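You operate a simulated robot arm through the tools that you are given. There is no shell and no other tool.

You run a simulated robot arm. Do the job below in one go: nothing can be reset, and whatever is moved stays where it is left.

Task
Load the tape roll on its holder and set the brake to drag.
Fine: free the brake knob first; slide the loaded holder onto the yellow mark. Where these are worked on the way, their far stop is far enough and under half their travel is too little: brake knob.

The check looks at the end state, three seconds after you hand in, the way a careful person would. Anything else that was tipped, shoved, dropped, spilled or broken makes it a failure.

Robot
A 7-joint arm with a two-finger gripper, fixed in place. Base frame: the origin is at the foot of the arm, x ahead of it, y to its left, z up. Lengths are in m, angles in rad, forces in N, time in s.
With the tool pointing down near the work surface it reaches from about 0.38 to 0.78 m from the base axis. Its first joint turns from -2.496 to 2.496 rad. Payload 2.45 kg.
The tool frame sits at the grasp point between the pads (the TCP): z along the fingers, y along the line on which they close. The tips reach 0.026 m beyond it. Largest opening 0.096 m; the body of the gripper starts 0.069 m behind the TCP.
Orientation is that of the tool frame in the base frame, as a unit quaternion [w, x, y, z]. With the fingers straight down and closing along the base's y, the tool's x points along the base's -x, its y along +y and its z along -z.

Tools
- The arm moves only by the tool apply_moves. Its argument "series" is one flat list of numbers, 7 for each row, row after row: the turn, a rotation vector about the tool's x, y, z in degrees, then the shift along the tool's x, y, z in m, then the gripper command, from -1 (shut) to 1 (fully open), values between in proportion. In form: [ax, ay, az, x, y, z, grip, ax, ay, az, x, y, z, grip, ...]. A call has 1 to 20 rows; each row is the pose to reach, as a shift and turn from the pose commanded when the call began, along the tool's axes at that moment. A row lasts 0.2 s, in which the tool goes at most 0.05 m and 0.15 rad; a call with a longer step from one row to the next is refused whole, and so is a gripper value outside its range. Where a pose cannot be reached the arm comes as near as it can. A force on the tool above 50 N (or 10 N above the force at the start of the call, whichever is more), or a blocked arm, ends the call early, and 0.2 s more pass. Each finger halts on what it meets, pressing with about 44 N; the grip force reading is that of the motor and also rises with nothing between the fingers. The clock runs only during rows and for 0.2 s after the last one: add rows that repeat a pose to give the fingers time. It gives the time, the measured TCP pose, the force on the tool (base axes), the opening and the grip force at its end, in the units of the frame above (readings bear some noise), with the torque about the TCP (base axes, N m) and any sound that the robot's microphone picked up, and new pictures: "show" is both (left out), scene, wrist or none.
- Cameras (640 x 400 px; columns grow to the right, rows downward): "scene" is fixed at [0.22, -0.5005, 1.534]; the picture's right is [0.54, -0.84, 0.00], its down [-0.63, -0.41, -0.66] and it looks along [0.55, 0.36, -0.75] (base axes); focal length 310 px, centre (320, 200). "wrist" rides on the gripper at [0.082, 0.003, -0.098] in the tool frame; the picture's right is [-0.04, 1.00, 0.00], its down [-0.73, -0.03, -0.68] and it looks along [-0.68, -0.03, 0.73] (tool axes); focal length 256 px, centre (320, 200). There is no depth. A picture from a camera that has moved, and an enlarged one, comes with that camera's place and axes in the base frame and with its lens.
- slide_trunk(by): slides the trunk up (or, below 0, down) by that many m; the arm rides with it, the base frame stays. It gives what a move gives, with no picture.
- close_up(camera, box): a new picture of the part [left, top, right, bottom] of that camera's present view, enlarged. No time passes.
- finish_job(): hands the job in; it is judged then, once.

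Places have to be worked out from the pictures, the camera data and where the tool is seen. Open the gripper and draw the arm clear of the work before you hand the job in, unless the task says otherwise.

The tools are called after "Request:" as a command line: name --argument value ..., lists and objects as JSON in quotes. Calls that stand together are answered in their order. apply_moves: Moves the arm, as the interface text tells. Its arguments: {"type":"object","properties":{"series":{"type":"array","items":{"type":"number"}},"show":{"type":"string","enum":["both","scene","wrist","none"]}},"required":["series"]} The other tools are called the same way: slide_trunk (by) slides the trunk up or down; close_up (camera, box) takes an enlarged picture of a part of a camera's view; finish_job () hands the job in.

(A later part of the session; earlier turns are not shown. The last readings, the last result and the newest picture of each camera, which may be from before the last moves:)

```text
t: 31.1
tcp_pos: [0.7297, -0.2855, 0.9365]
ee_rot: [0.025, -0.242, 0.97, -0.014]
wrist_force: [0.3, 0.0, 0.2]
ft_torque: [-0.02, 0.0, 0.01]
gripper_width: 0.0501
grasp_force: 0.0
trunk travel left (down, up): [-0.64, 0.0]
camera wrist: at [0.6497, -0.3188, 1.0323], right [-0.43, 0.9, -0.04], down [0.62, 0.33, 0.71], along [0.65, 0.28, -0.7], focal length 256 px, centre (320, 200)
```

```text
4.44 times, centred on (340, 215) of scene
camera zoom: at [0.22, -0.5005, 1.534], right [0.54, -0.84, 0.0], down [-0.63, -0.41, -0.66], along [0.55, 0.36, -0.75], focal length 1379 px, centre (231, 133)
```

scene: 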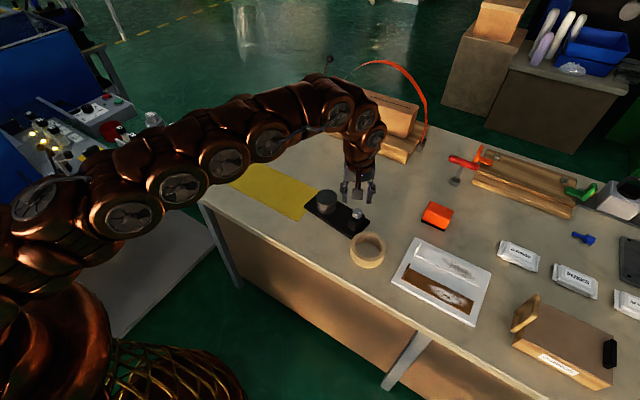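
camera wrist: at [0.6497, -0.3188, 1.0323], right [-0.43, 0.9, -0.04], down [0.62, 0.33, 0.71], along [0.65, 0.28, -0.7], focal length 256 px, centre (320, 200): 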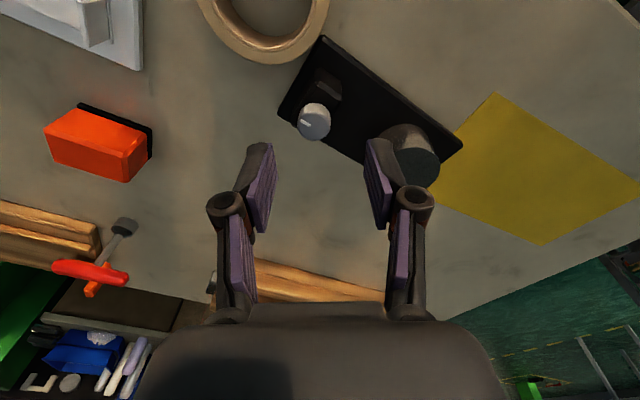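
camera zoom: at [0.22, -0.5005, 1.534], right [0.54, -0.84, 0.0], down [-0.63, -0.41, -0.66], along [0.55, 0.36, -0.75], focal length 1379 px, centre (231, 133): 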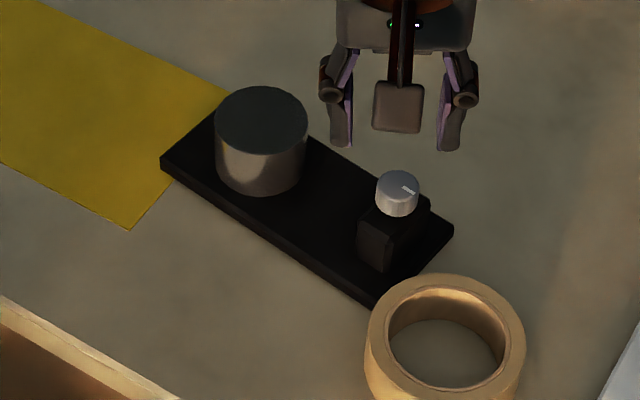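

The knob's pointer faces opposite to the peg — far stop reached. Now I move above the near side of the roll while yawing the gripper +118°, so the fingers close along x over the roll's wall.

Request:
apply_moves --series '[0, 0, 8, 0.007, -0.0014, 0, 0.04, 0, 0, 16, 0.014, -0.0028, 0, 0.04, 0, 0, 24, 0.021, -0.0042, 0, 0.04, 0, 0, 32, 0.028, -0.0056, 0, 0.04, 0, 0, 40, 0.036, -0.007, 0, 0.04, 0, 0, 48, 0.043, -0.0084, 0, 0.04, 0, 0, 56, 0.05, -0.0098, 0, 0.04, 0, 0, 64, 0.057, -0.0112, 0, 0.04, 0, 0, 72, 0.064, -0.0126, 0, 0.04, 0, 0, 80, 0.072, -0.014, 0, 0.04, 0, 0, 88, 0.079, -0.0154, 0, 0.04, 0, 0, 96, 0.086, -0.0168, 0, 0.04, 0, 0, 104, 0.093, -0.018, 0, 0.04, 0, 0, 112, 0.1, -0.0195, 0, 0.04, 0, 0, 118, 0.1069, -0.0208, 0, 0.04, 0, 0, 118, 0.1069, -0.0208, 0, 0.04]'

Request:
close_up --camera "wrist" --box '[200, 50, 440, 200]'

```text
t: 34.5
tcp_pos: [0.6456, -0.357, 0.9345]
ee_rot: [0.026, 0.708, 0.706, 0.014]
wrist_force: [0.7, 0.0, 0.0]
ft_torque: [-0.03, -0.02, 0.01]
gripper_width: 0.0501
grasp_force: 0.0
trunk travel left (down, up): [-0.64, 0.0]
camera wrist: at [0.6433, -0.2745, 1.0326], right [1.0, -0.04, 0.06], down [-0.07, -0.72, 0.69], along [0.01, -0.69, -0.72], focal length 256 px, centre (320, 200)
```

scene: 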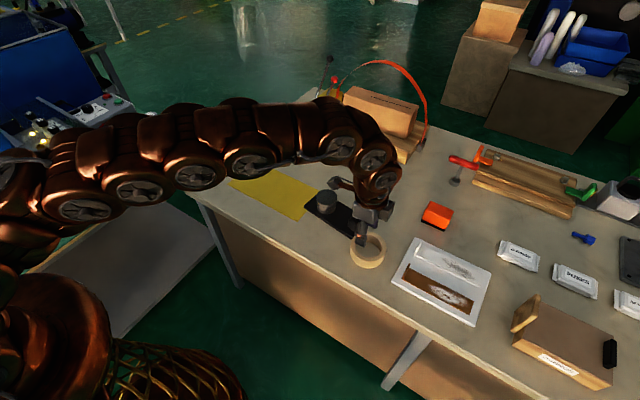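
wrist: 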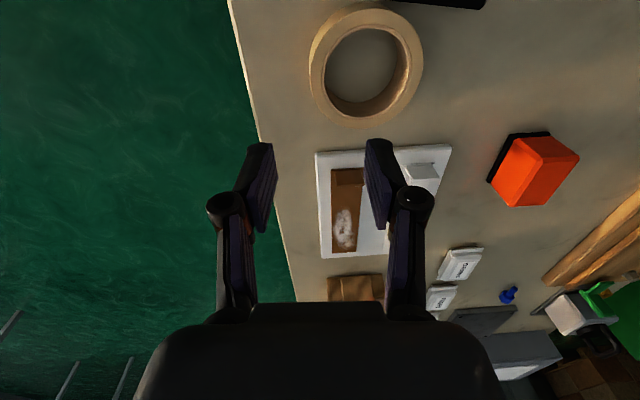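

```text
2.67 times, centred on (320, 125) of wrist
camera zoom: at [0.6433, -0.2745, 1.0326], right [1.0, -0.04, 0.06], down [-0.07, -0.72, 0.69], along [0.01, -0.69, -0.72], focal length 683 px, centre (320, 400)
```

zoom: 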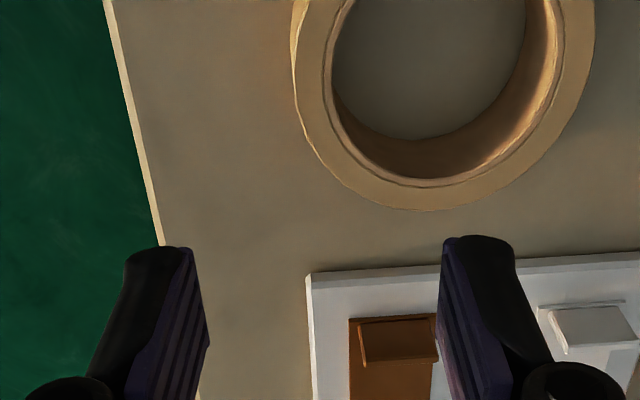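

The tool is yawed properly; I remove the residual ~3° tilt and descend to z≈0.88, then re-measure the roll.

Request:
apply_moves --series '[3.2, 1.0, 0, 0, 0, 0.03, 0.04, 3.2, 1.0, 0, 0.003, 0, 0.055, 0.04, 3.2, 1.0, 0, 0.003, 0, 0.055, 0.04]' --show "wrist"

Request:
close_up --camera "wrist" --box '[240, 0, 480, 150]'

Request:
close_up --camera "scene" --box '[310, 180, 410, 280]'

```text
t: 35.3
tcp_pos: [0.6515, -0.3557, 0.8811]
ee_rot: [-0.001, 0.707, 0.707, 0.0]
wrist_force: [0.1, -0.2, 0.0]
ft_torque: [-0.01, 0.0, 0.01]
gripper_width: 0.0498
grasp_force: 0.0
trunk travel left (down, up): [-0.64, 0.0]
camera wrist: at [0.6545, -0.2752, 0.9795], right [1.0, -0.04, 0.0], down [-0.03, -0.74, 0.68], along [-0.03, -0.68, -0.74], focal length 256 px, centre (320, 200)
```

wrist: 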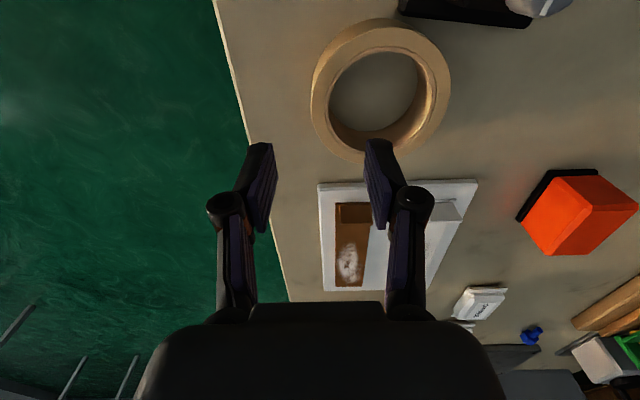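

```text
2.67 times, centred on (360, 75) of wrist
camera zoom: at [0.6545, -0.2752, 0.9795], right [1.0, -0.04, 0.0], down [-0.03, -0.74, 0.68], along [-0.03, -0.68, -0.74], focal length 683 px, centre (213, 533)
```

zoom: 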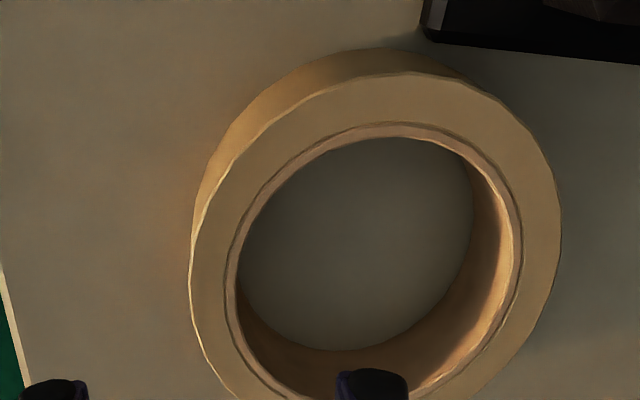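

```text
4.00 times, centred on (360, 230) of scene
camera zoom: at [0.22, -0.5005, 1.534], right [0.54, -0.84, 0.0], down [-0.63, -0.41, -0.66], along [0.55, 0.36, -0.75], focal length 1241 px, centre (160, 80)
```

zoom: 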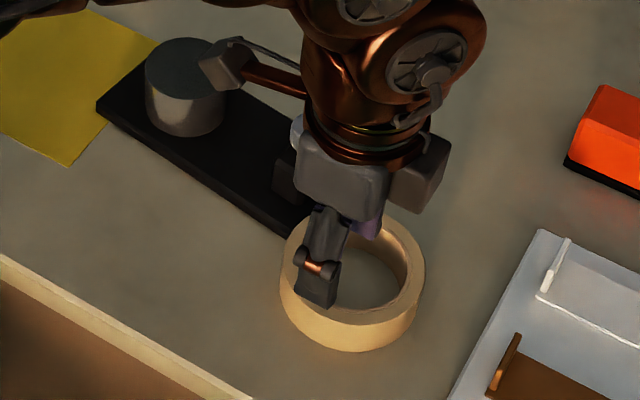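

The roll's centre refines to ≈(0.692, -0.3535); its near wall's middle is at x≈0.6485. I descend to TCP z≈0.811 so the tips go 12 mm down either side of the wall.

Request:
apply_moves --series '[0, 0, 0, 0.002, -0.0035, 0.035, 0.04, 0, 0, 0, 0.002, -0.0035, 0.06, 0.04, 0, 0, 0, 0.002, -0.0035, 0.07, 0.04, 0, 0, 0, 0.002, -0.0035, 0.07, 0.04]'

Request:
close_up --camera "scene" --box '[310, 180, 410, 280]'

Request:
close_up --camera "wrist" --box '[220, 80, 460, 230]'

```text
t: 36.3
tcp_pos: [0.6484, -0.3523, 0.808]
ee_rot: [0.0, 0.708, 0.707, 0.0]
wrist_force: [0.0, -0.3, 0.1]
ft_torque: [-0.01, -0.02, -0.03]
gripper_width: 0.0499
grasp_force: 0.0
trunk travel left (down, up): [-0.64, 0.0]
camera wrist: at [0.6506, -0.2712, 0.9084], right [1.0, -0.04, 0.0], down [-0.03, -0.73, 0.68], along [-0.03, -0.68, -0.74], focal length 256 px, centre (320, 200)
```

scene: 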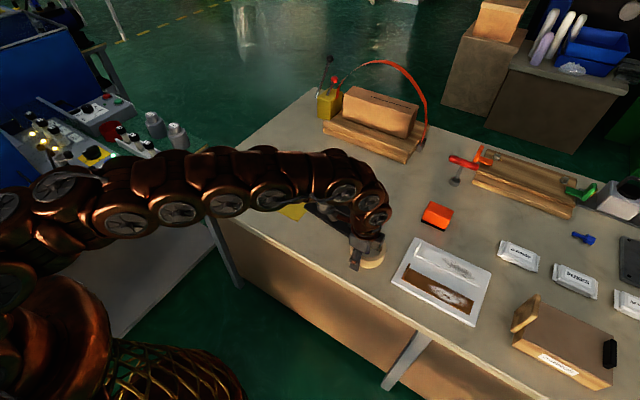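
wrist: 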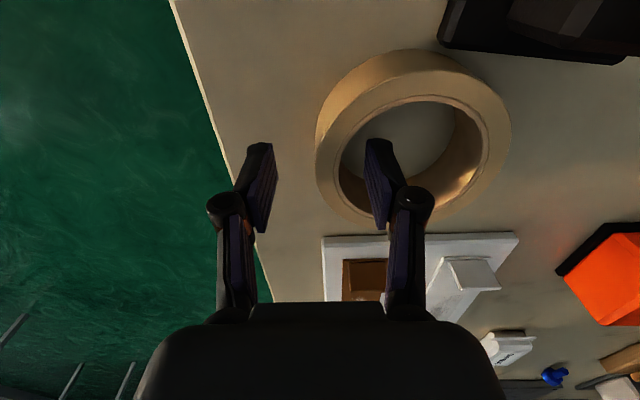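

```text
4.00 times, centred on (360, 230) of scene
camera zoom: at [0.22, -0.5005, 1.534], right [0.54, -0.84, 0.0], down [-0.63, -0.41, -0.66], along [0.55, 0.36, -0.75], focal length 1241 px, centre (160, 80)
```

zoom: 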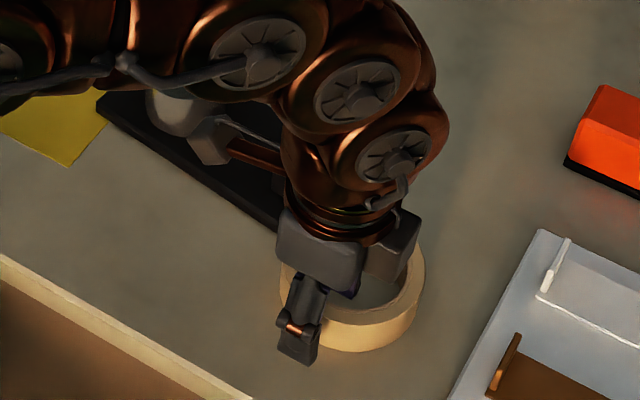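

```text
2.67 times, centred on (340, 155) of wrist
camera zoom: at [0.6506, -0.2712, 0.9084], right [1.0, -0.04, 0.0], down [-0.03, -0.73, 0.68], along [-0.03, -0.68, -0.74], focal length 683 px, centre (267, 320)
```

zoom: 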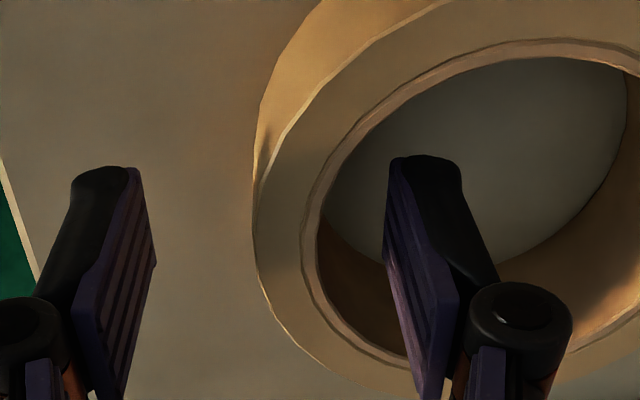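

Fingers straddle the wall as planned. I close on it with z raised 2 mm.

Request:
apply_moves --series '[0, 0, 0, 0, 0, -0.002, -0.3, 0, 0, 0, 0, 0, -0.002, -0.6, 0, 0, 0, 0, 0, -0.002, -1, 0, 0, 0, 0, 0, -0.002, -1, 0, 0, 0, 0, 0, -0.002, -1]' --show "wrist"

Request:
close_up --camera "scene" --box '[310, 180, 410, 280]'

```text
t: 37.5
tcp_pos: [0.647, -0.3529, 0.811]
ee_rot: [0.0, 0.707, 0.708, 0.001]
wrist_force: [0.9, 0.4, 0.9]
ft_torque: [-0.01, 0.06, 0.04]
gripper_width: 0.016
grasp_force: 42.3
trunk travel left (down, up): [-0.64, 0.0]
camera wrist: at [0.6501, -0.2713, 0.9107], right [1.0, -0.04, 0.0], down [-0.03, -0.73, 0.68], along [-0.03, -0.68, -0.74], focal length 256 px, centre (320, 200)
```

wrist: 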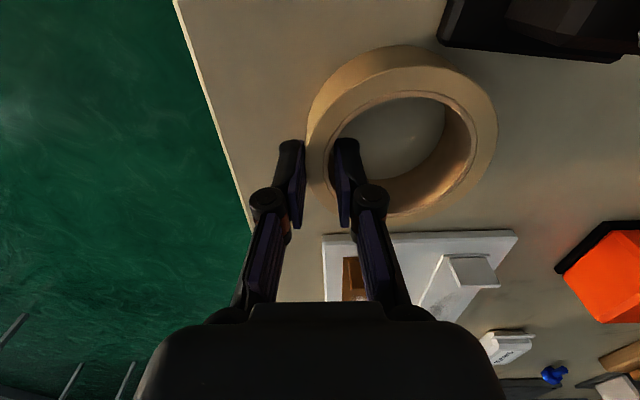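

```text
4.00 times, centred on (360, 230) of scene
camera zoom: at [0.22, -0.5005, 1.534], right [0.54, -0.84, 0.0], down [-0.63, -0.41, -0.66], along [0.55, 0.36, -0.75], focal length 1241 px, centre (160, 80)
```

zoom: 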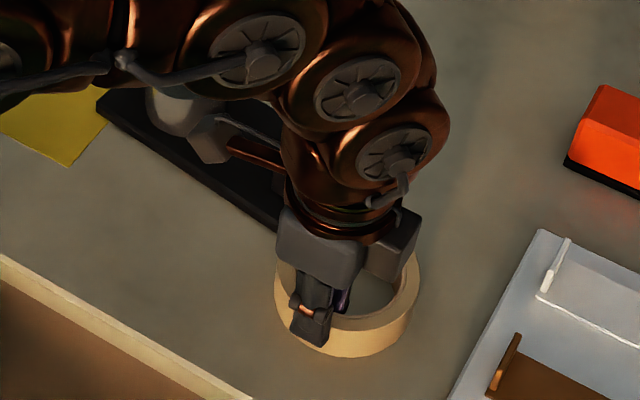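

The wall is gripped (16 mm gap, 42 N). I lift the roll slowly by 0.11 m.

Request:
apply_moves --series '[0, 0, 0, 0, 0, -0.01, -1, 0, 0, 0, 0, 0, -0.025, -1, 0, 0, 0, 0, 0, -0.045, -1, 0, 0, 0, 0, 0, -0.067, -1, 0, 0, 0, 0, 0, -0.089, -1, 0, 0, 0, 0, 0, -0.11, -1, 0, 0, 0, 0, 0, -0.11, -1]'

Request:
close_up --camera "scene" --box '[290, 150, 410, 270]'

Request:
close_up --camera "wrist" --box '[260, 0, 580, 210]'

```text
t: 39.1
tcp_pos: [0.6436, -0.3519, 0.9198]
ee_rot: [-0.001, 0.708, 0.706, 0.0]
wrist_force: [0.5, 0.0, -0.9]
ft_torque: [0.01, 0.02, 0.02]
gripper_width: 0.0157
grasp_force: 41.4
trunk travel left (down, up): [-0.64, 0.0]
camera wrist: at [0.647, -0.2698, 1.0193], right [1.0, -0.04, 0.0], down [-0.03, -0.73, 0.68], along [-0.03, -0.68, -0.74], focal length 256 px, centre (320, 200)
```

scene: 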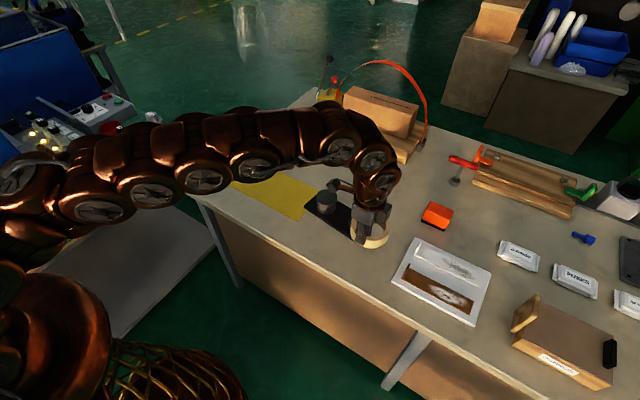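
wrist: 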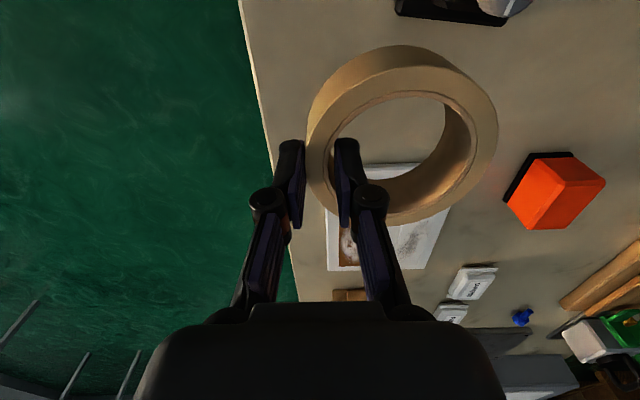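

```text
3.33 times, centred on (350, 210) of scene
camera zoom: at [0.22, -0.5005, 1.534], right [0.54, -0.84, 0.0], down [-0.63, -0.41, -0.66], along [0.55, 0.36, -0.75], focal length 1034 px, centre (220, 167)
```

zoom: 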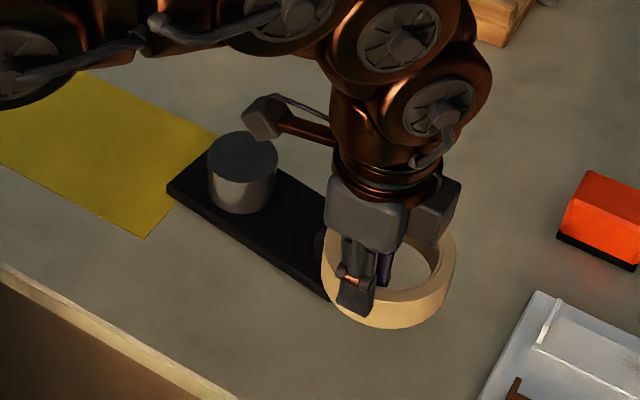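

```text
1.90 times, centred on (420, 105) of wrist
camera zoom: at [0.647, -0.2698, 1.0193], right [1.0, -0.04, 0.0], down [-0.03, -0.73, 0.68], along [-0.03, -0.68, -0.74], focal length 488 px, centre (130, 381)
```

zoom: 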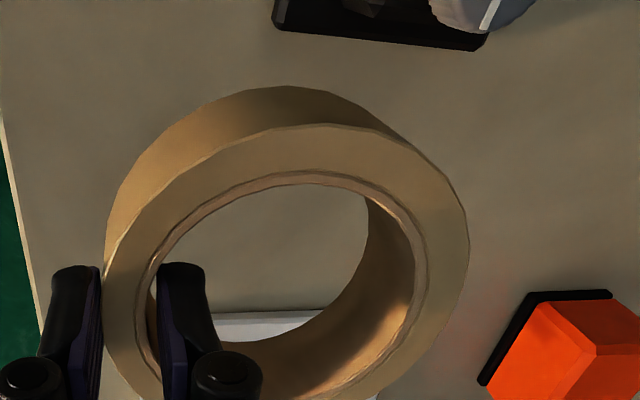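

The roll is held level and hangs with its centre ≈0.041 m beyond the TCP in x. I carry it toward the peg, stopping short to see the peg in the wrist camera.

Request:
apply_moves --series '[0, 0, 0, 0.02, 0.012, 0, -1, 0, 0, 0, 0.05, 0.028, 0, -1, 0, 0, 0, 0.08, 0.045, 0, -1, 0, 0, 0, 0.11, 0.062, 0, -1, 0, 0, 0, 0.132, 0.074, 0, -1, 0, 0, 0, 0.142, 0.078, 0, -1, 0, 0, 0, 0.142, 0.078, 0, -1]'

Request:
close_up --camera "scene" --box '[290, 130, 410, 250]'

Request:
close_up --camera "wrist" --box '[260, 0, 580, 210]'

```text
t: 40.7
tcp_pos: [0.7264, -0.2093, 0.9214]
ee_rot: [0.0, 0.707, 0.707, 0.0]
wrist_force: [0.1, 0.9, -1.0]
ft_torque: [-0.04, 0.04, -0.01]
gripper_width: 0.0162
grasp_force: 41.8
trunk travel left (down, up): [-0.64, 0.0]
camera wrist: at [0.7289, -0.127, 1.0204], right [1.0, -0.04, 0.0], down [-0.03, -0.73, 0.68], along [-0.03, -0.68, -0.74], focal length 256 px, centre (320, 200)
```

scene: 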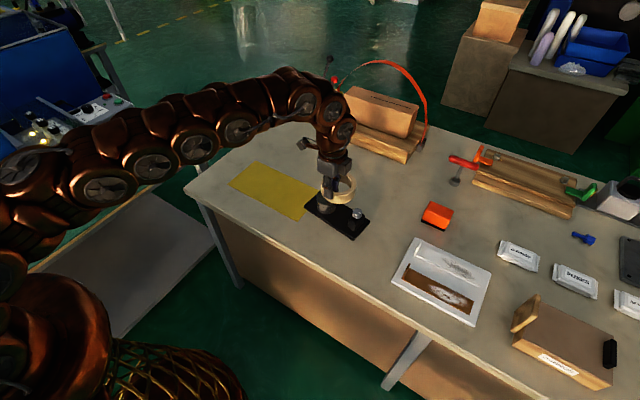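
wrist: 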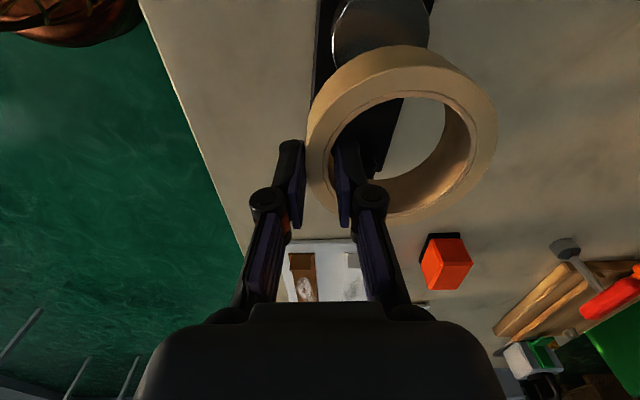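

```text
3.33 times, centred on (350, 190) of scene
camera zoom: at [0.22, -0.5005, 1.534], right [0.54, -0.84, 0.0], down [-0.63, -0.41, -0.66], along [0.55, 0.36, -0.75], focal length 1034 px, centre (220, 233)
```

zoom: 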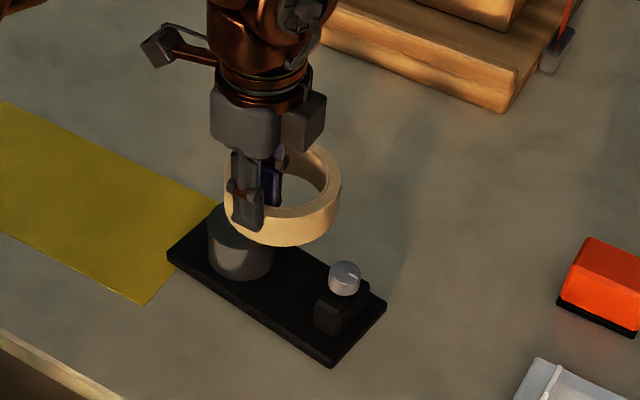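

```text
1.90 times, centred on (420, 105) of wrist
camera zoom: at [0.7289, -0.127, 1.0204], right [1.0, -0.04, 0.0], down [-0.03, -0.73, 0.68], along [-0.03, -0.68, -0.74], focal length 488 px, centre (130, 381)
```

zoom: 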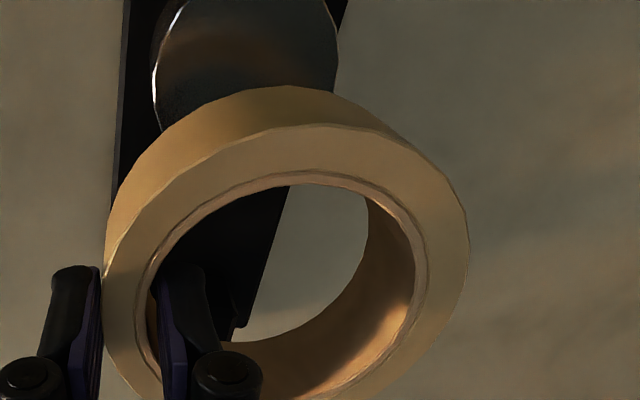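

The peg centre is ≈(0.7665, -0.1675), so the TCP must be at ≈(0.725, -0.1675). I move there with the roll's bottom still ~18 mm over the peg and look.

Request:
apply_moves --series '[0, 0, 0, 0.02, -0.0006, 0.01, -1, 0, 0, 0, 0.042, -0.0012, 0.025, -1, 0, 0, 0, 0.042, -0.0012, 0.036, -1, 0, 0, 0, 0.042, -0.0012, 0.036, -1]'

Request:
close_up --camera "scene" --box '[290, 150, 370, 230]'

Request:
close_up --camera "wrist" --box '[290, 30, 530, 230]'

```text
t: 41.7
tcp_pos: [0.7253, -0.1686, 0.8856]
ee_rot: [-0.001, 0.708, 0.706, 0.001]
wrist_force: [1.9, -0.8, -1.9]
ft_torque: [0.01, 0.03, 0.0]
gripper_width: 0.0161
grasp_force: 42.1
trunk travel left (down, up): [-0.64, 0.0]
camera wrist: at [0.7267, -0.0865, 0.9851], right [1.0, -0.04, 0.0], down [-0.03, -0.73, 0.68], along [-0.03, -0.68, -0.74], focal length 256 px, centre (320, 200)
```

scene: 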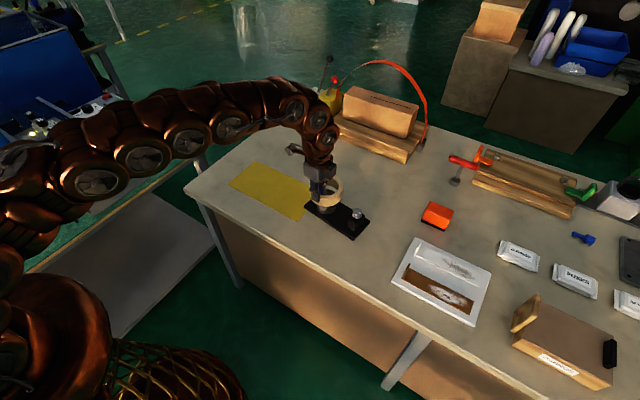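
wrist: 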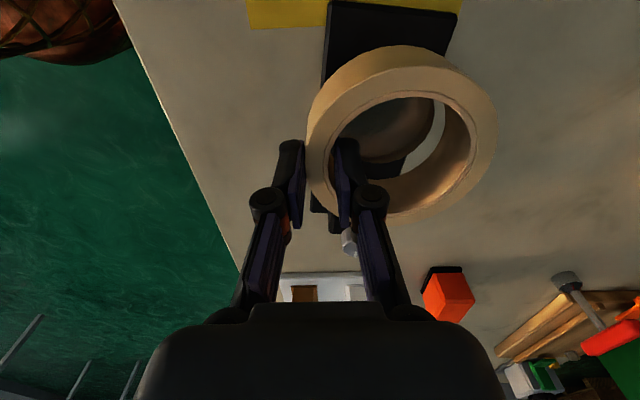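

```text
5.00 times, centred on (330, 190) of scene
camera zoom: at [0.22, -0.5005, 1.534], right [0.54, -0.84, 0.0], down [-0.63, -0.41, -0.66], along [0.55, 0.36, -0.75], focal length 1551 px, centre (270, 250)
```

zoom: 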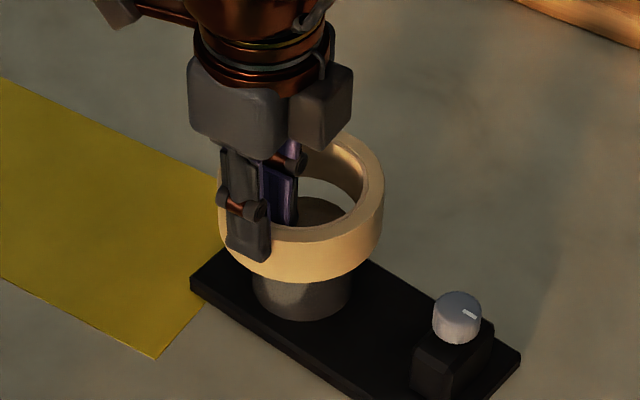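

```text
2.00 times, centred on (410, 130) of wrist
camera zoom: at [0.7267, -0.0865, 0.9851], right [1.0, -0.04, 0.0], down [-0.03, -0.73, 0.68], along [-0.03, -0.68, -0.74], focal length 512 px, centre (140, 340)
```

zoom: 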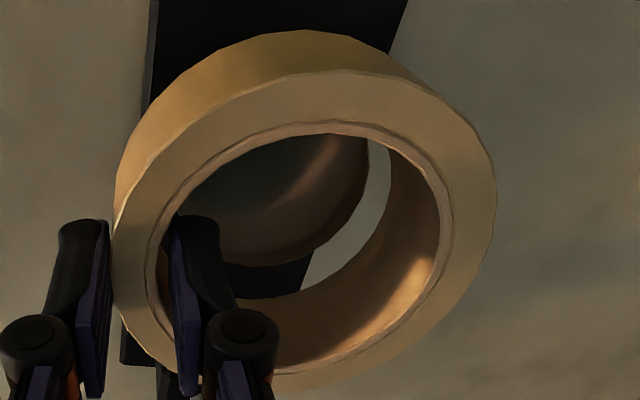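

The roll hangs nearly over the peg; comparison of hole and peg suggests a shift of about (+2.5, -1) mm. I apply that and lower until the roll's bottom is just above the peg top, then check again.

Request:
apply_moves --series '[0, 0, 0, -0.0005, 0.0025, 0.006, -1, 0, 0, 0, -0.0005, 0.0025, 0.012, -1, 0, 0, 0, -0.0005, 0.0025, 0.012, -1]' --show "none"

Request:
close_up --camera "scene" --box '[305, 175, 355, 225]'

Request:
close_up --camera "wrist" --box '[320, 60, 480, 190]'

```text
t: 42.5
tcp_pos: [0.7259, -0.168, 0.8739]
ee_rot: [-0.001, 0.708, 0.707, 0.001]
wrist_force: [-0.1, 0.4, -0.9]
ft_torque: [-0.02, 0.05, 0.01]
gripper_width: 0.0162
grasp_force: 42.1
trunk travel left (down, up): [-0.64, 0.0]
```

```text
8.00 times, centred on (330, 200) of scene
camera zoom: at [0.22, -0.5005, 1.534], right [0.54, -0.84, 0.0], down [-0.63, -0.41, -0.66], along [0.55, 0.36, -0.75], focal length 2482 px, centre (240, 200)
```

zoom: 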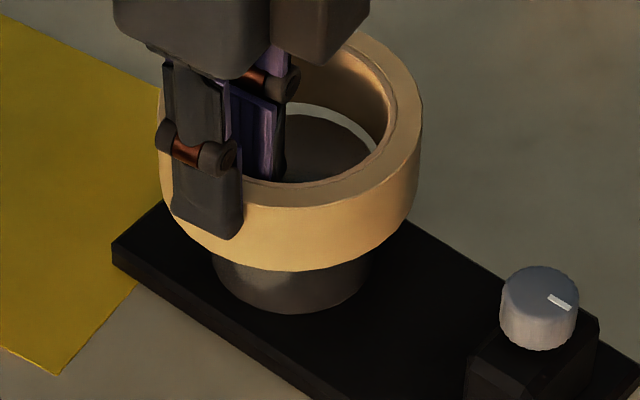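

```text
3.08 times, centred on (400, 125) of wrist
camera zoom: at [0.7282, -0.0861, 0.9726], right [1.0, -0.04, 0.0], down [-0.03, -0.73, 0.68], along [-0.03, -0.68, -0.74], focal length 788 px, centre (74, 431)
```

zoom: 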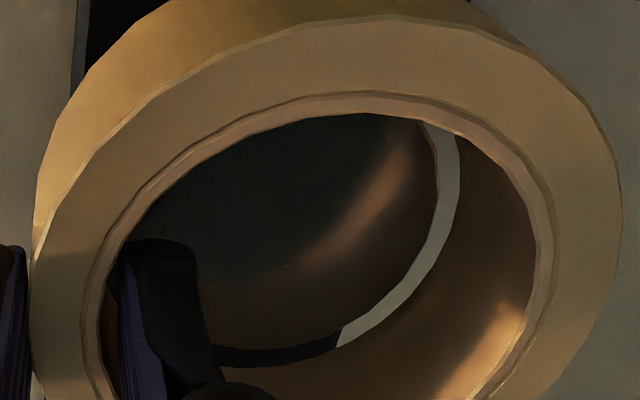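

The gap crescents suggest the hole still needs ~2.5 mm in +x and ~1.5 mm in -y. I apply that and lower gently onto the peg, watching the force.

Request:
apply_moves --series '[0, 0, 0, -0.0015, 0.0025, 0.0, -1, 0, 0, 0, -0.0015, 0.0025, 0.004, -1, 0, 0, 0, -0.0015, 0.0025, 0.008, -1, 0, 0, 0, -0.0015, 0.0025, 0.012, -1]' --show "none"

Request:
close_up --camera "scene" --box '[305, 175, 355, 225]'

Request:
close_up --camera "wrist" --box '[320, 60, 480, 190]'

```text
t: 43.5
tcp_pos: [0.7287, -0.1708, 0.8609]
ee_rot: [-0.001, 0.708, 0.706, 0.0]
wrist_force: [0.2, -0.7, -1.0]
ft_torque: [0.02, 0.05, -0.02]
gripper_width: 0.0159
grasp_force: 41.9
trunk travel left (down, up): [-0.64, 0.0]
```

```text
8.00 times, centred on (330, 200) of scene
camera zoom: at [0.22, -0.5005, 1.534], right [0.54, -0.84, 0.0], down [-0.63, -0.41, -0.66], along [0.55, 0.36, -0.75], focal length 2482 px, centre (240, 200)
```

zoom: 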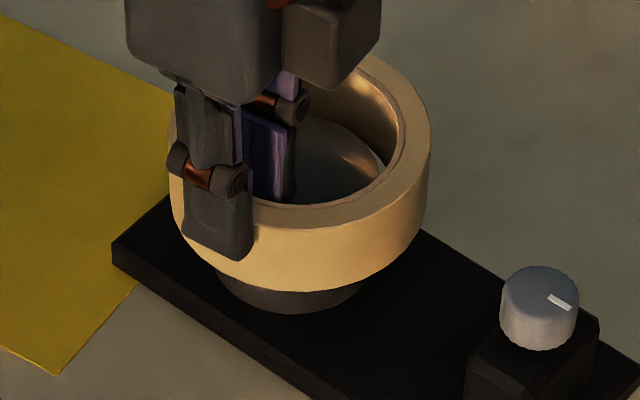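

```text
3.08 times, centred on (400, 125) of wrist
camera zoom: at [0.7303, -0.0893, 0.9608], right [1.0, -0.04, 0.0], down [-0.03, -0.73, 0.68], along [-0.03, -0.68, -0.74], focal length 788 px, centre (74, 431)
```

zoom: 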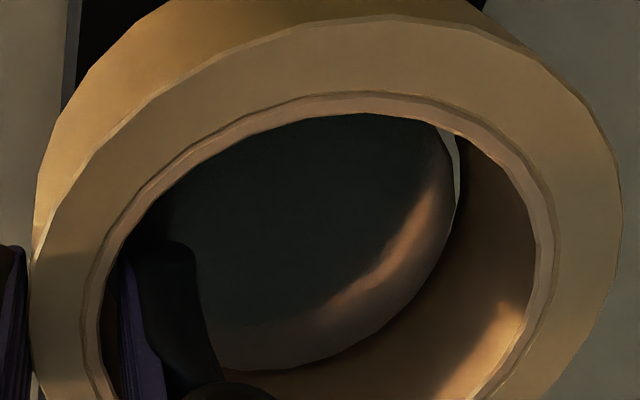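

No contact force and the roll's bottom rim is at the peg top's level or lower. I keep lowering in small steps to TCP z≈0.848, where the inner fingertip is just above the peg top.

Request:
apply_moves --series '[0, 0, 0, 0, 0, 0.003, -1, 0, 0, 0, 0, 0, 0.006, -1, 0, 0, 0, 0, 0, 0.006, -1]' --show "none"

Request:
close_up --camera "scene" --box '[305, 175, 355, 225]'

Request:
close_up --camera "wrist" --box '[320, 60, 480, 190]'

```text
t: 44.3
tcp_pos: [0.7274, -0.171, 0.8556]
ee_rot: [-0.001, 0.707, 0.707, 0.0]
wrist_force: [1.0, 0.1, -1.5]
ft_torque: [0.03, 0.06, 0.0]
gripper_width: 0.016
grasp_force: 41.9
trunk travel left (down, up): [-0.64, 0.0]
```

```text
8.00 times, centred on (330, 200) of scene
camera zoom: at [0.22, -0.5005, 1.534], right [0.54, -0.84, 0.0], down [-0.63, -0.41, -0.66], along [0.55, 0.36, -0.75], focal length 2482 px, centre (240, 200)
```

zoom: 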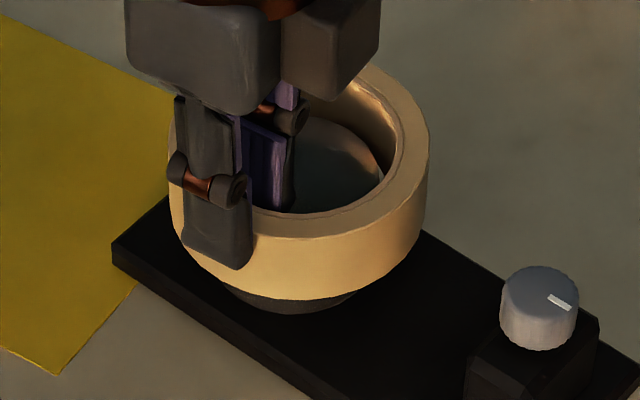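

```text
3.08 times, centred on (400, 125) of wrist
camera zoom: at [0.7304, -0.089, 0.9554], right [1.0, -0.04, 0.0], down [-0.03, -0.73, 0.68], along [-0.03, -0.68, -0.74], focal length 788 px, centre (74, 431)
```

zoom: 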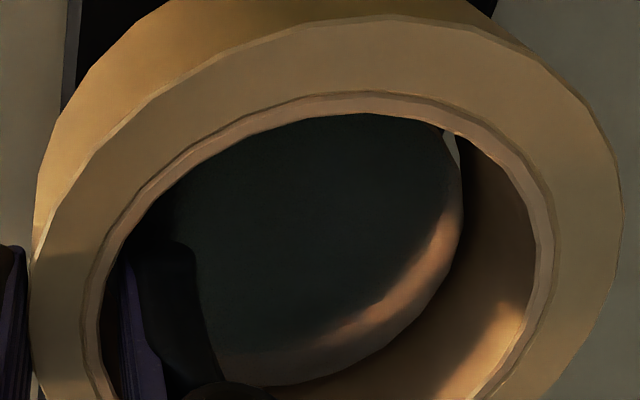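

The roll is engaging over the peg with no resistance. I lower another 7 mm, watching for the fingertip meeting the peg top.

Request:
apply_moves --series '[0, 0, 0, 0, 0, 0.0035, -1, 0, 0, 0, 0, 0, 0.007, -1, 0, 0, 0, 0, 0, 0.007, -1]' --show "none"

Request:
close_up --camera "scene" --box '[305, 175, 355, 225]'

Request:
close_up --camera "wrist" --box '[320, 60, 480, 190]'

```text
t: 45.1
tcp_pos: [0.7295, -0.1714, 0.8491]
ee_rot: [-0.001, 0.707, 0.707, 0.0]
wrist_force: [0.7, -0.7, -0.6]
ft_torque: [-0.03, 0.07, -0.01]
gripper_width: 0.0162
grasp_force: 41.9
trunk travel left (down, up): [-0.64, 0.0]
```

```text
8.00 times, centred on (330, 200) of scene
camera zoom: at [0.22, -0.5005, 1.534], right [0.54, -0.84, 0.0], down [-0.63, -0.41, -0.66], along [0.55, 0.36, -0.75], focal length 2482 px, centre (240, 200)
```

zoom: 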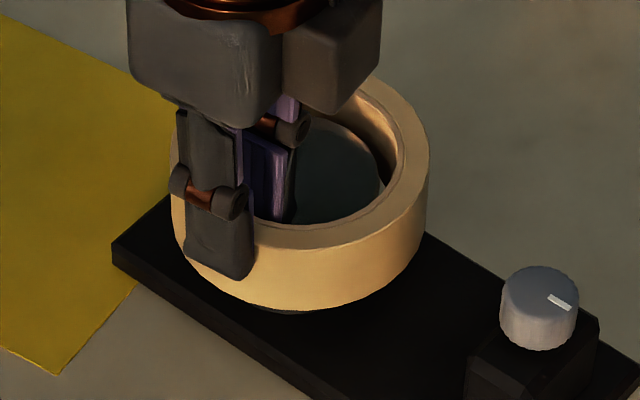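

```text
3.08 times, centred on (400, 125) of wrist
camera zoom: at [0.7314, -0.089, 0.9481], right [1.0, -0.04, 0.0], down [-0.03, -0.74, 0.68], along [-0.03, -0.68, -0.74], focal length 788 px, centre (74, 431)
```

zoom: 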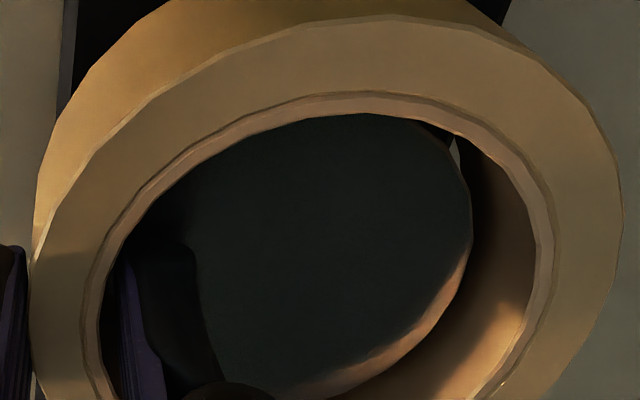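

The roll is well down the peg. I lower 3 mm more and then open the fingers to let the roll slide down the peg.

Request:
apply_moves --series '[0, 0, 0, 0, 0, 0.003, -1, 0, 0, 0, 0, 0, 0.003, -1, 0, 0, 0, 0, 0, 0.003, -0.6, 0, 0, 0, 0, 0, 0.003, -0.3, 0, 0, 0, 0, 0, 0.003, -0.3, 0, 0, 0, 0, 0, 0.003, -0.3]' --show "none"

Request:
close_up --camera "scene" --box '[305, 175, 355, 225]'

Request:
close_up --camera "wrist" --box '[260, 40, 500, 230]'

```text
t: 46.5
tcp_pos: [0.7299, -0.1707, 0.8453]
ee_rot: [-0.001, 0.708, 0.707, 0.001]
wrist_force: [-0.3, 0.1, 0.3]
ft_torque: [0.02, -0.02, -0.01]
gripper_width: 0.0336
grasp_force: 0.0
trunk travel left (down, up): [-0.64, 0.0]
```

```text
8.00 times, centred on (330, 200) of scene
camera zoom: at [0.22, -0.5005, 1.534], right [0.54, -0.84, 0.0], down [-0.63, -0.41, -0.66], along [0.55, 0.36, -0.75], focal length 2482 px, centre (240, 200)
```

zoom: 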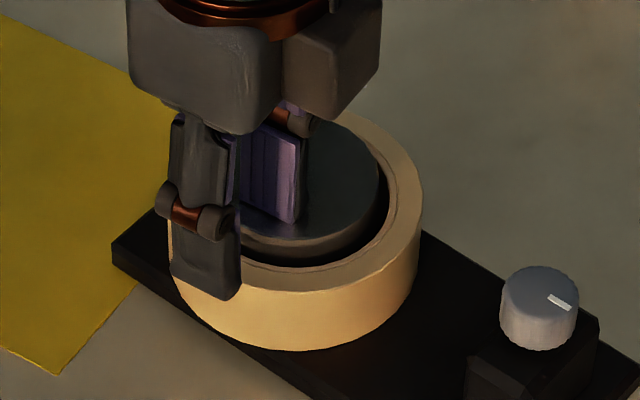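

```text
2.11 times, centred on (380, 135) of wrist
camera zoom: at [0.7313, -0.0891, 0.9453], right [1.0, -0.04, 0.0], down [-0.03, -0.73, 0.68], along [-0.03, -0.68, -0.74], focal length 539 px, centre (194, 337)
```

zoom: 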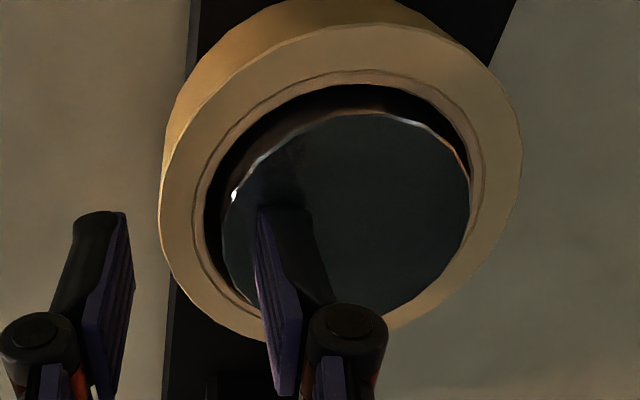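

The roll dropped flat onto the plate with the peg protruding through it. I rise, open fully and turn the gripper back to close along y, centred over the peg for sliding the holder.

Request:
apply_moves --series '[0, 0, 0, 0, 0, -0.02, -0.3, 0, 0, 0, 0, 0, -0.045, 0, 0, 0, -8, 0, 0.004, -0.045, 0.5, 0, 0, -16, 0, 0.008, -0.045, 1, 0, 0, -24, 0, 0.012, -0.045, 1, 0, 0, -32, 0, 0.016, -0.045, 1, 0, 0, -40, 0, 0.02, -0.045, 1, 0, 0, -48, 0, 0.024, -0.045, 1, 0, 0, -56, 0, 0.028, -0.045, 1, 0, 0, -64, 0, 0.032, -0.045, 1, 0, 0, -72, 0, 0.036, -0.045, 1, 0, 0, -80, 0, 0.038, -0.045, 1, 0, 0, -86, 0, 0.038, -0.045, 1, 0, 0, -90, 0, 0.038, -0.045, 1, 0, 0, -90, 0, 0.038, -0.045, 1]'

Request:
close_up --camera "wrist" --box '[180, 30, 460, 205]'

Request:
close_up --camera "scene" --box '[280, 150, 380, 240]'

```text
t: 49.7
tcp_pos: [0.7663, -0.1717, 0.8885]
ee_rot: [0.001, 0.0, 1.0, 0.001]
wrist_force: [-0.4, -0.5, 0.3]
ft_torque: [0.0, 0.0, -0.04]
gripper_width: 0.0961
grasp_force: 0.1
trunk travel left (down, up): [-0.64, 0.0]
camera wrist: at [0.6841, -0.168, 0.9885], right [0.04, 1.0, 0.0], down [0.73, -0.03, 0.68], along [0.68, -0.03, -0.73], focal length 256 px, centre (320, 200)
```

scene: 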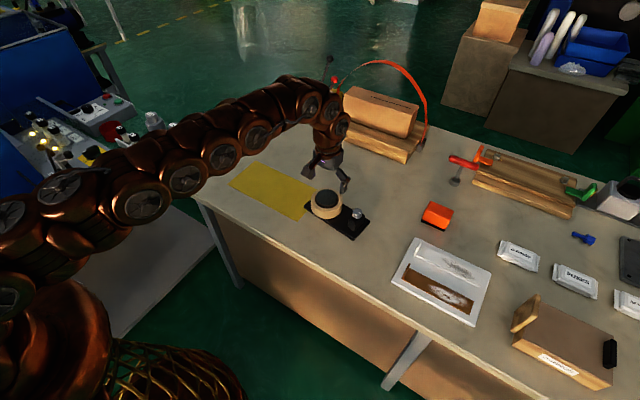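
wrist: 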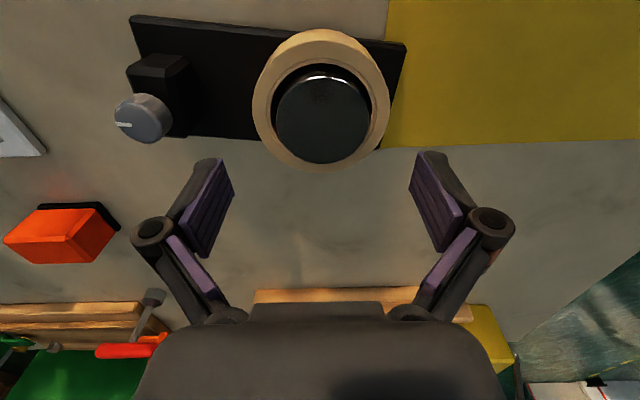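

```text
2.29 times, centred on (320, 118) of wrist
camera zoom: at [0.6841, -0.168, 0.9885], right [0.04, 1.0, 0.0], down [0.73, -0.03, 0.68], along [0.68, -0.03, -0.73], focal length 585 px, centre (320, 389)
```

zoom: 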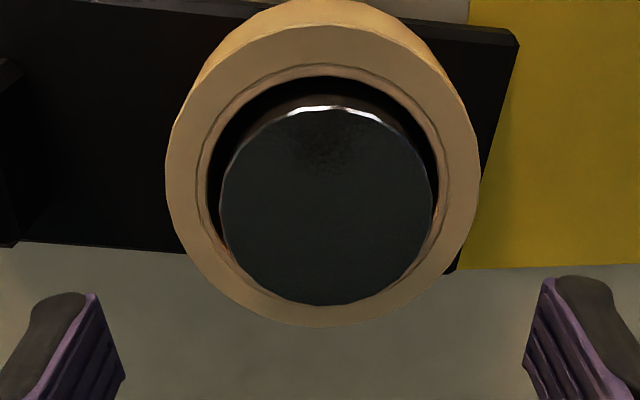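

```text
4.44 times, centred on (330, 195) of scene
camera zoom: at [0.22, -0.5005, 1.534], right [0.54, -0.84, 0.0], down [-0.63, -0.41, -0.66], along [0.55, 0.36, -0.75], focal length 1379 px, centre (276, 222)
```

zoom: 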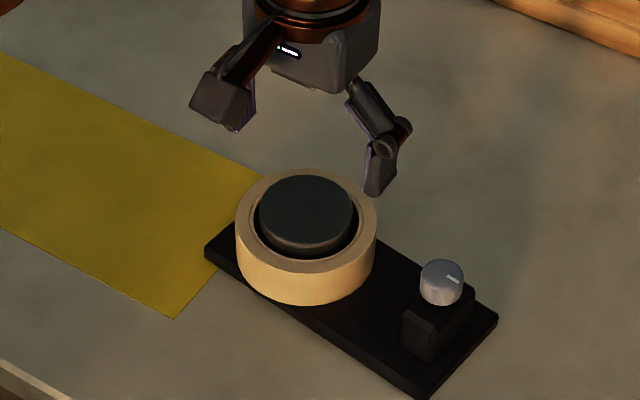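

The roll is seated flat around the peg, whose centre reads (0.7695, -0.170); the plate is yawed 7° and centred near (0.760, -0.209). I lower to grip just the protruding peg top (tips at z≈0.812).

Request:
apply_moves --series '[0, 0, 0, -0.003, 0.0015, 0.025, 1, 0, 0, 0, -0.003, 0.0015, 0.045, 1, 0, 0, 0, -0.003, 0.0015, 0.05, 1, 0, 0, 0, -0.003, 0.0015, 0.05, 1]' --show "none"

Request:
close_up --camera "wrist" --box '[180, 60, 460, 235]'

Request:
close_up --camera "scene" --box '[290, 165, 370, 235]'

```text
t: 50.7
tcp_pos: [0.7678, -0.1689, 0.8406]
ee_rot: [0.0, 0.001, 1.0, 0.002]
wrist_force: [1.1, -0.2, -0.2]
ft_torque: [-0.03, 0.0, -0.03]
gripper_width: 0.0959
grasp_force: 0.1
trunk travel left (down, up): [-0.64, 0.0]
```

```text
2.29 times, centred on (320, 148) of wrist
camera zoom: at [0.6861, -0.1656, 0.9391], right [0.04, 1.0, 0.0], down [0.73, -0.03, 0.68], along [0.68, -0.03, -0.73], focal length 585 px, centre (320, 320)
```

zoom: 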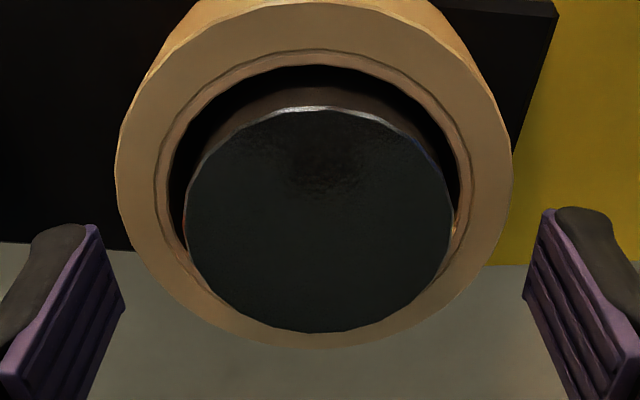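

```text
5.71 times, centred on (330, 200) of scene
camera zoom: at [0.22, -0.5005, 1.534], right [0.54, -0.84, 0.0], down [-0.63, -0.41, -0.66], along [0.55, 0.36, -0.75], focal length 1773 px, centre (263, 200)
```

zoom: 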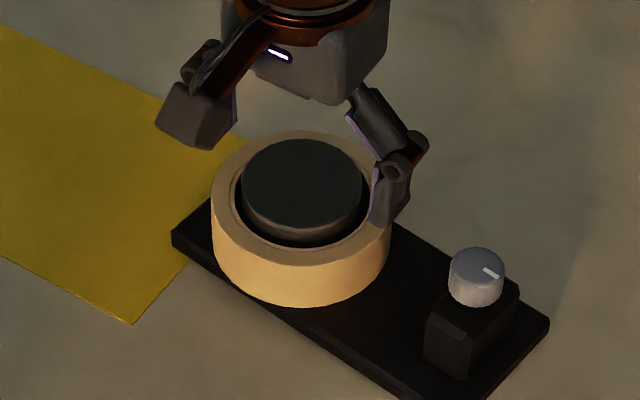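

The tips are at z≈0.815; I lower 4 mm more and close on the peg top.

Request:
apply_moves --series '[0, 0, 0, 0, -0.001, 0.004, 1, 0, 0, 0, 0, -0.001, 0.004, 0.7, 0, 0, 0, 0, -0.001, 0.004, 0.4, 0, 0, 0, 0, -0.001, 0.004, 0.1, 0, 0, 0, 0, -0.001, 0.004, 0.1]' --show "none"

Request:
close_up --camera "wrist" --box '[180, 60, 460, 235]'

Request:
close_up --camera "scene" --box '[290, 165, 370, 235]'

```text
t: 51.9
tcp_pos: [0.7675, -0.1693, 0.8345]
ee_rot: [0.0, 0.0, 1.0, 0.001]
wrist_force: [-0.4, 2.6, 2.6]
ft_torque: [0.26, 0.23, 0.21]
gripper_width: 0.065
grasp_force: 42.5
trunk travel left (down, up): [-0.64, 0.0]
```

```text
2.29 times, centred on (320, 148) of wrist
camera zoom: at [0.6856, -0.1662, 0.9348], right [0.04, 1.0, 0.0], down [0.73, -0.03, 0.68], along [0.68, -0.03, -0.73], focal length 585 px, centre (320, 320)
```

zoom: 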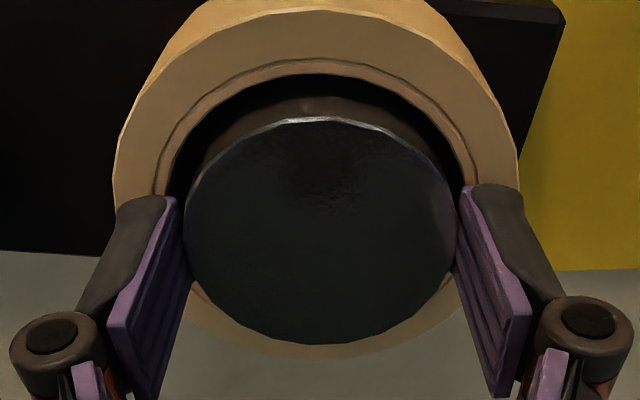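

```text
5.71 times, centred on (330, 200) of scene
camera zoom: at [0.22, -0.5005, 1.534], right [0.54, -0.84, 0.0], down [-0.63, -0.41, -0.66], along [0.55, 0.36, -0.75], focal length 1773 px, centre (263, 200)
```

zoom: 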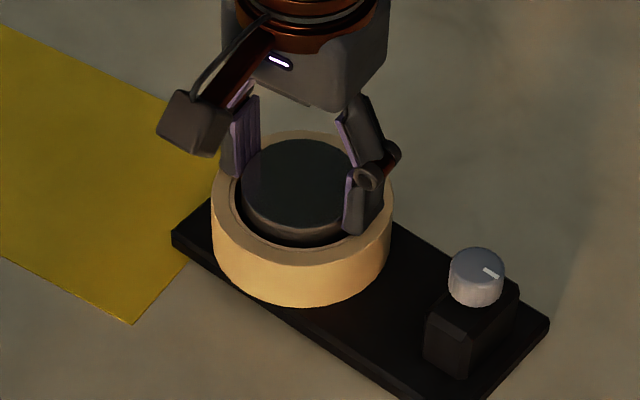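

The peg is gripped (65 mm, 42 N). I start sliding the holder toward the mark: half the way (+y 0.12 m) with a slight counter-rotation.

Request:
apply_moves --series '[0, 0, -0.5, 0.001, 0.01, 0, 0.1, 0, 0, -1, 0.002, 0.028, 0, 0.1, 0, 0, -1.5, 0.0035, 0.046, 0, 0.1, 0, 0, -2, 0.005, 0.065, 0, 0.1, 0, 0, -2.6, 0.0065, 0.085, 0, 0.1, 0, 0, -3.2, 0.008, 0.105, 0, 0.1, 0, 0, -3.6, 0.009, 0.12, 0, 0.1, 0, 0, -3.6, 0.009, 0.12, 0, 0.1]'

Request:
close_up --camera "scene" --box '[220, 130, 380, 250]'

```text
t: 53.7
tcp_pos: [0.7594, -0.0508, 0.8364]
ee_rot: [-0.001, -0.03, 1.0, 0.0]
wrist_force: [0.0, -1.0, -0.3]
ft_torque: [0.49, -0.01, 0.01]
gripper_width: 0.065
grasp_force: 43.7
trunk travel left (down, up): [-0.64, 0.0]
camera wrist: at [0.678, -0.0522, 0.936], right [-0.02, 1.0, 0.0], down [0.73, 0.01, 0.68], along [0.68, 0.02, -0.73], focal length 256 px, centre (320, 200)
```

scene: 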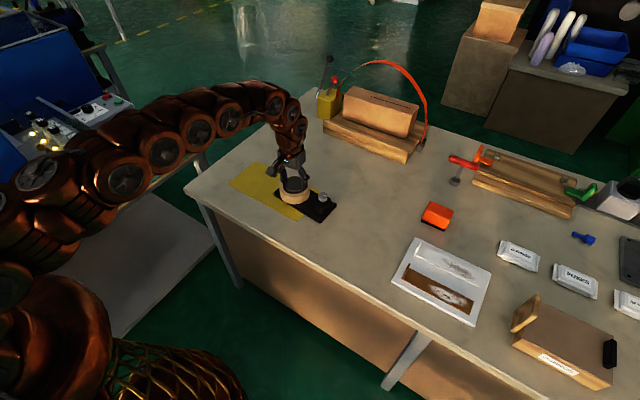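
wrist: 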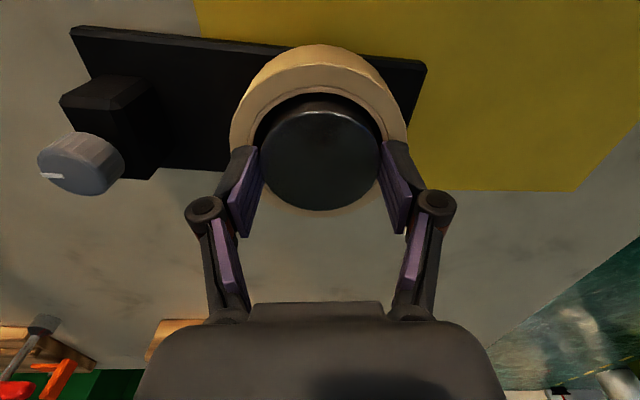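

```text
3.33 times, centred on (300, 190) of scene
camera zoom: at [0.22, -0.5005, 1.534], right [0.54, -0.84, 0.0], down [-0.63, -0.41, -0.66], along [0.55, 0.36, -0.75], focal length 1034 px, centre (387, 233)
```

zoom: 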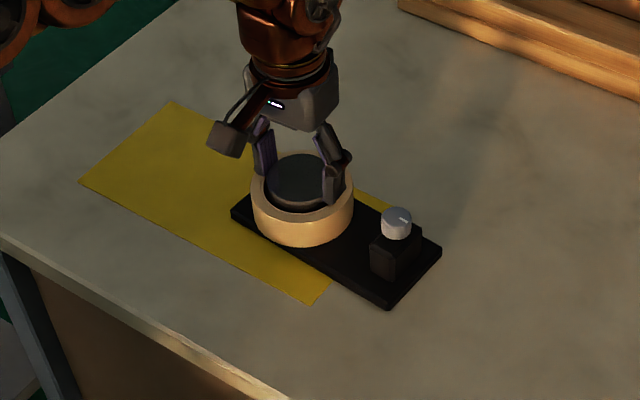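

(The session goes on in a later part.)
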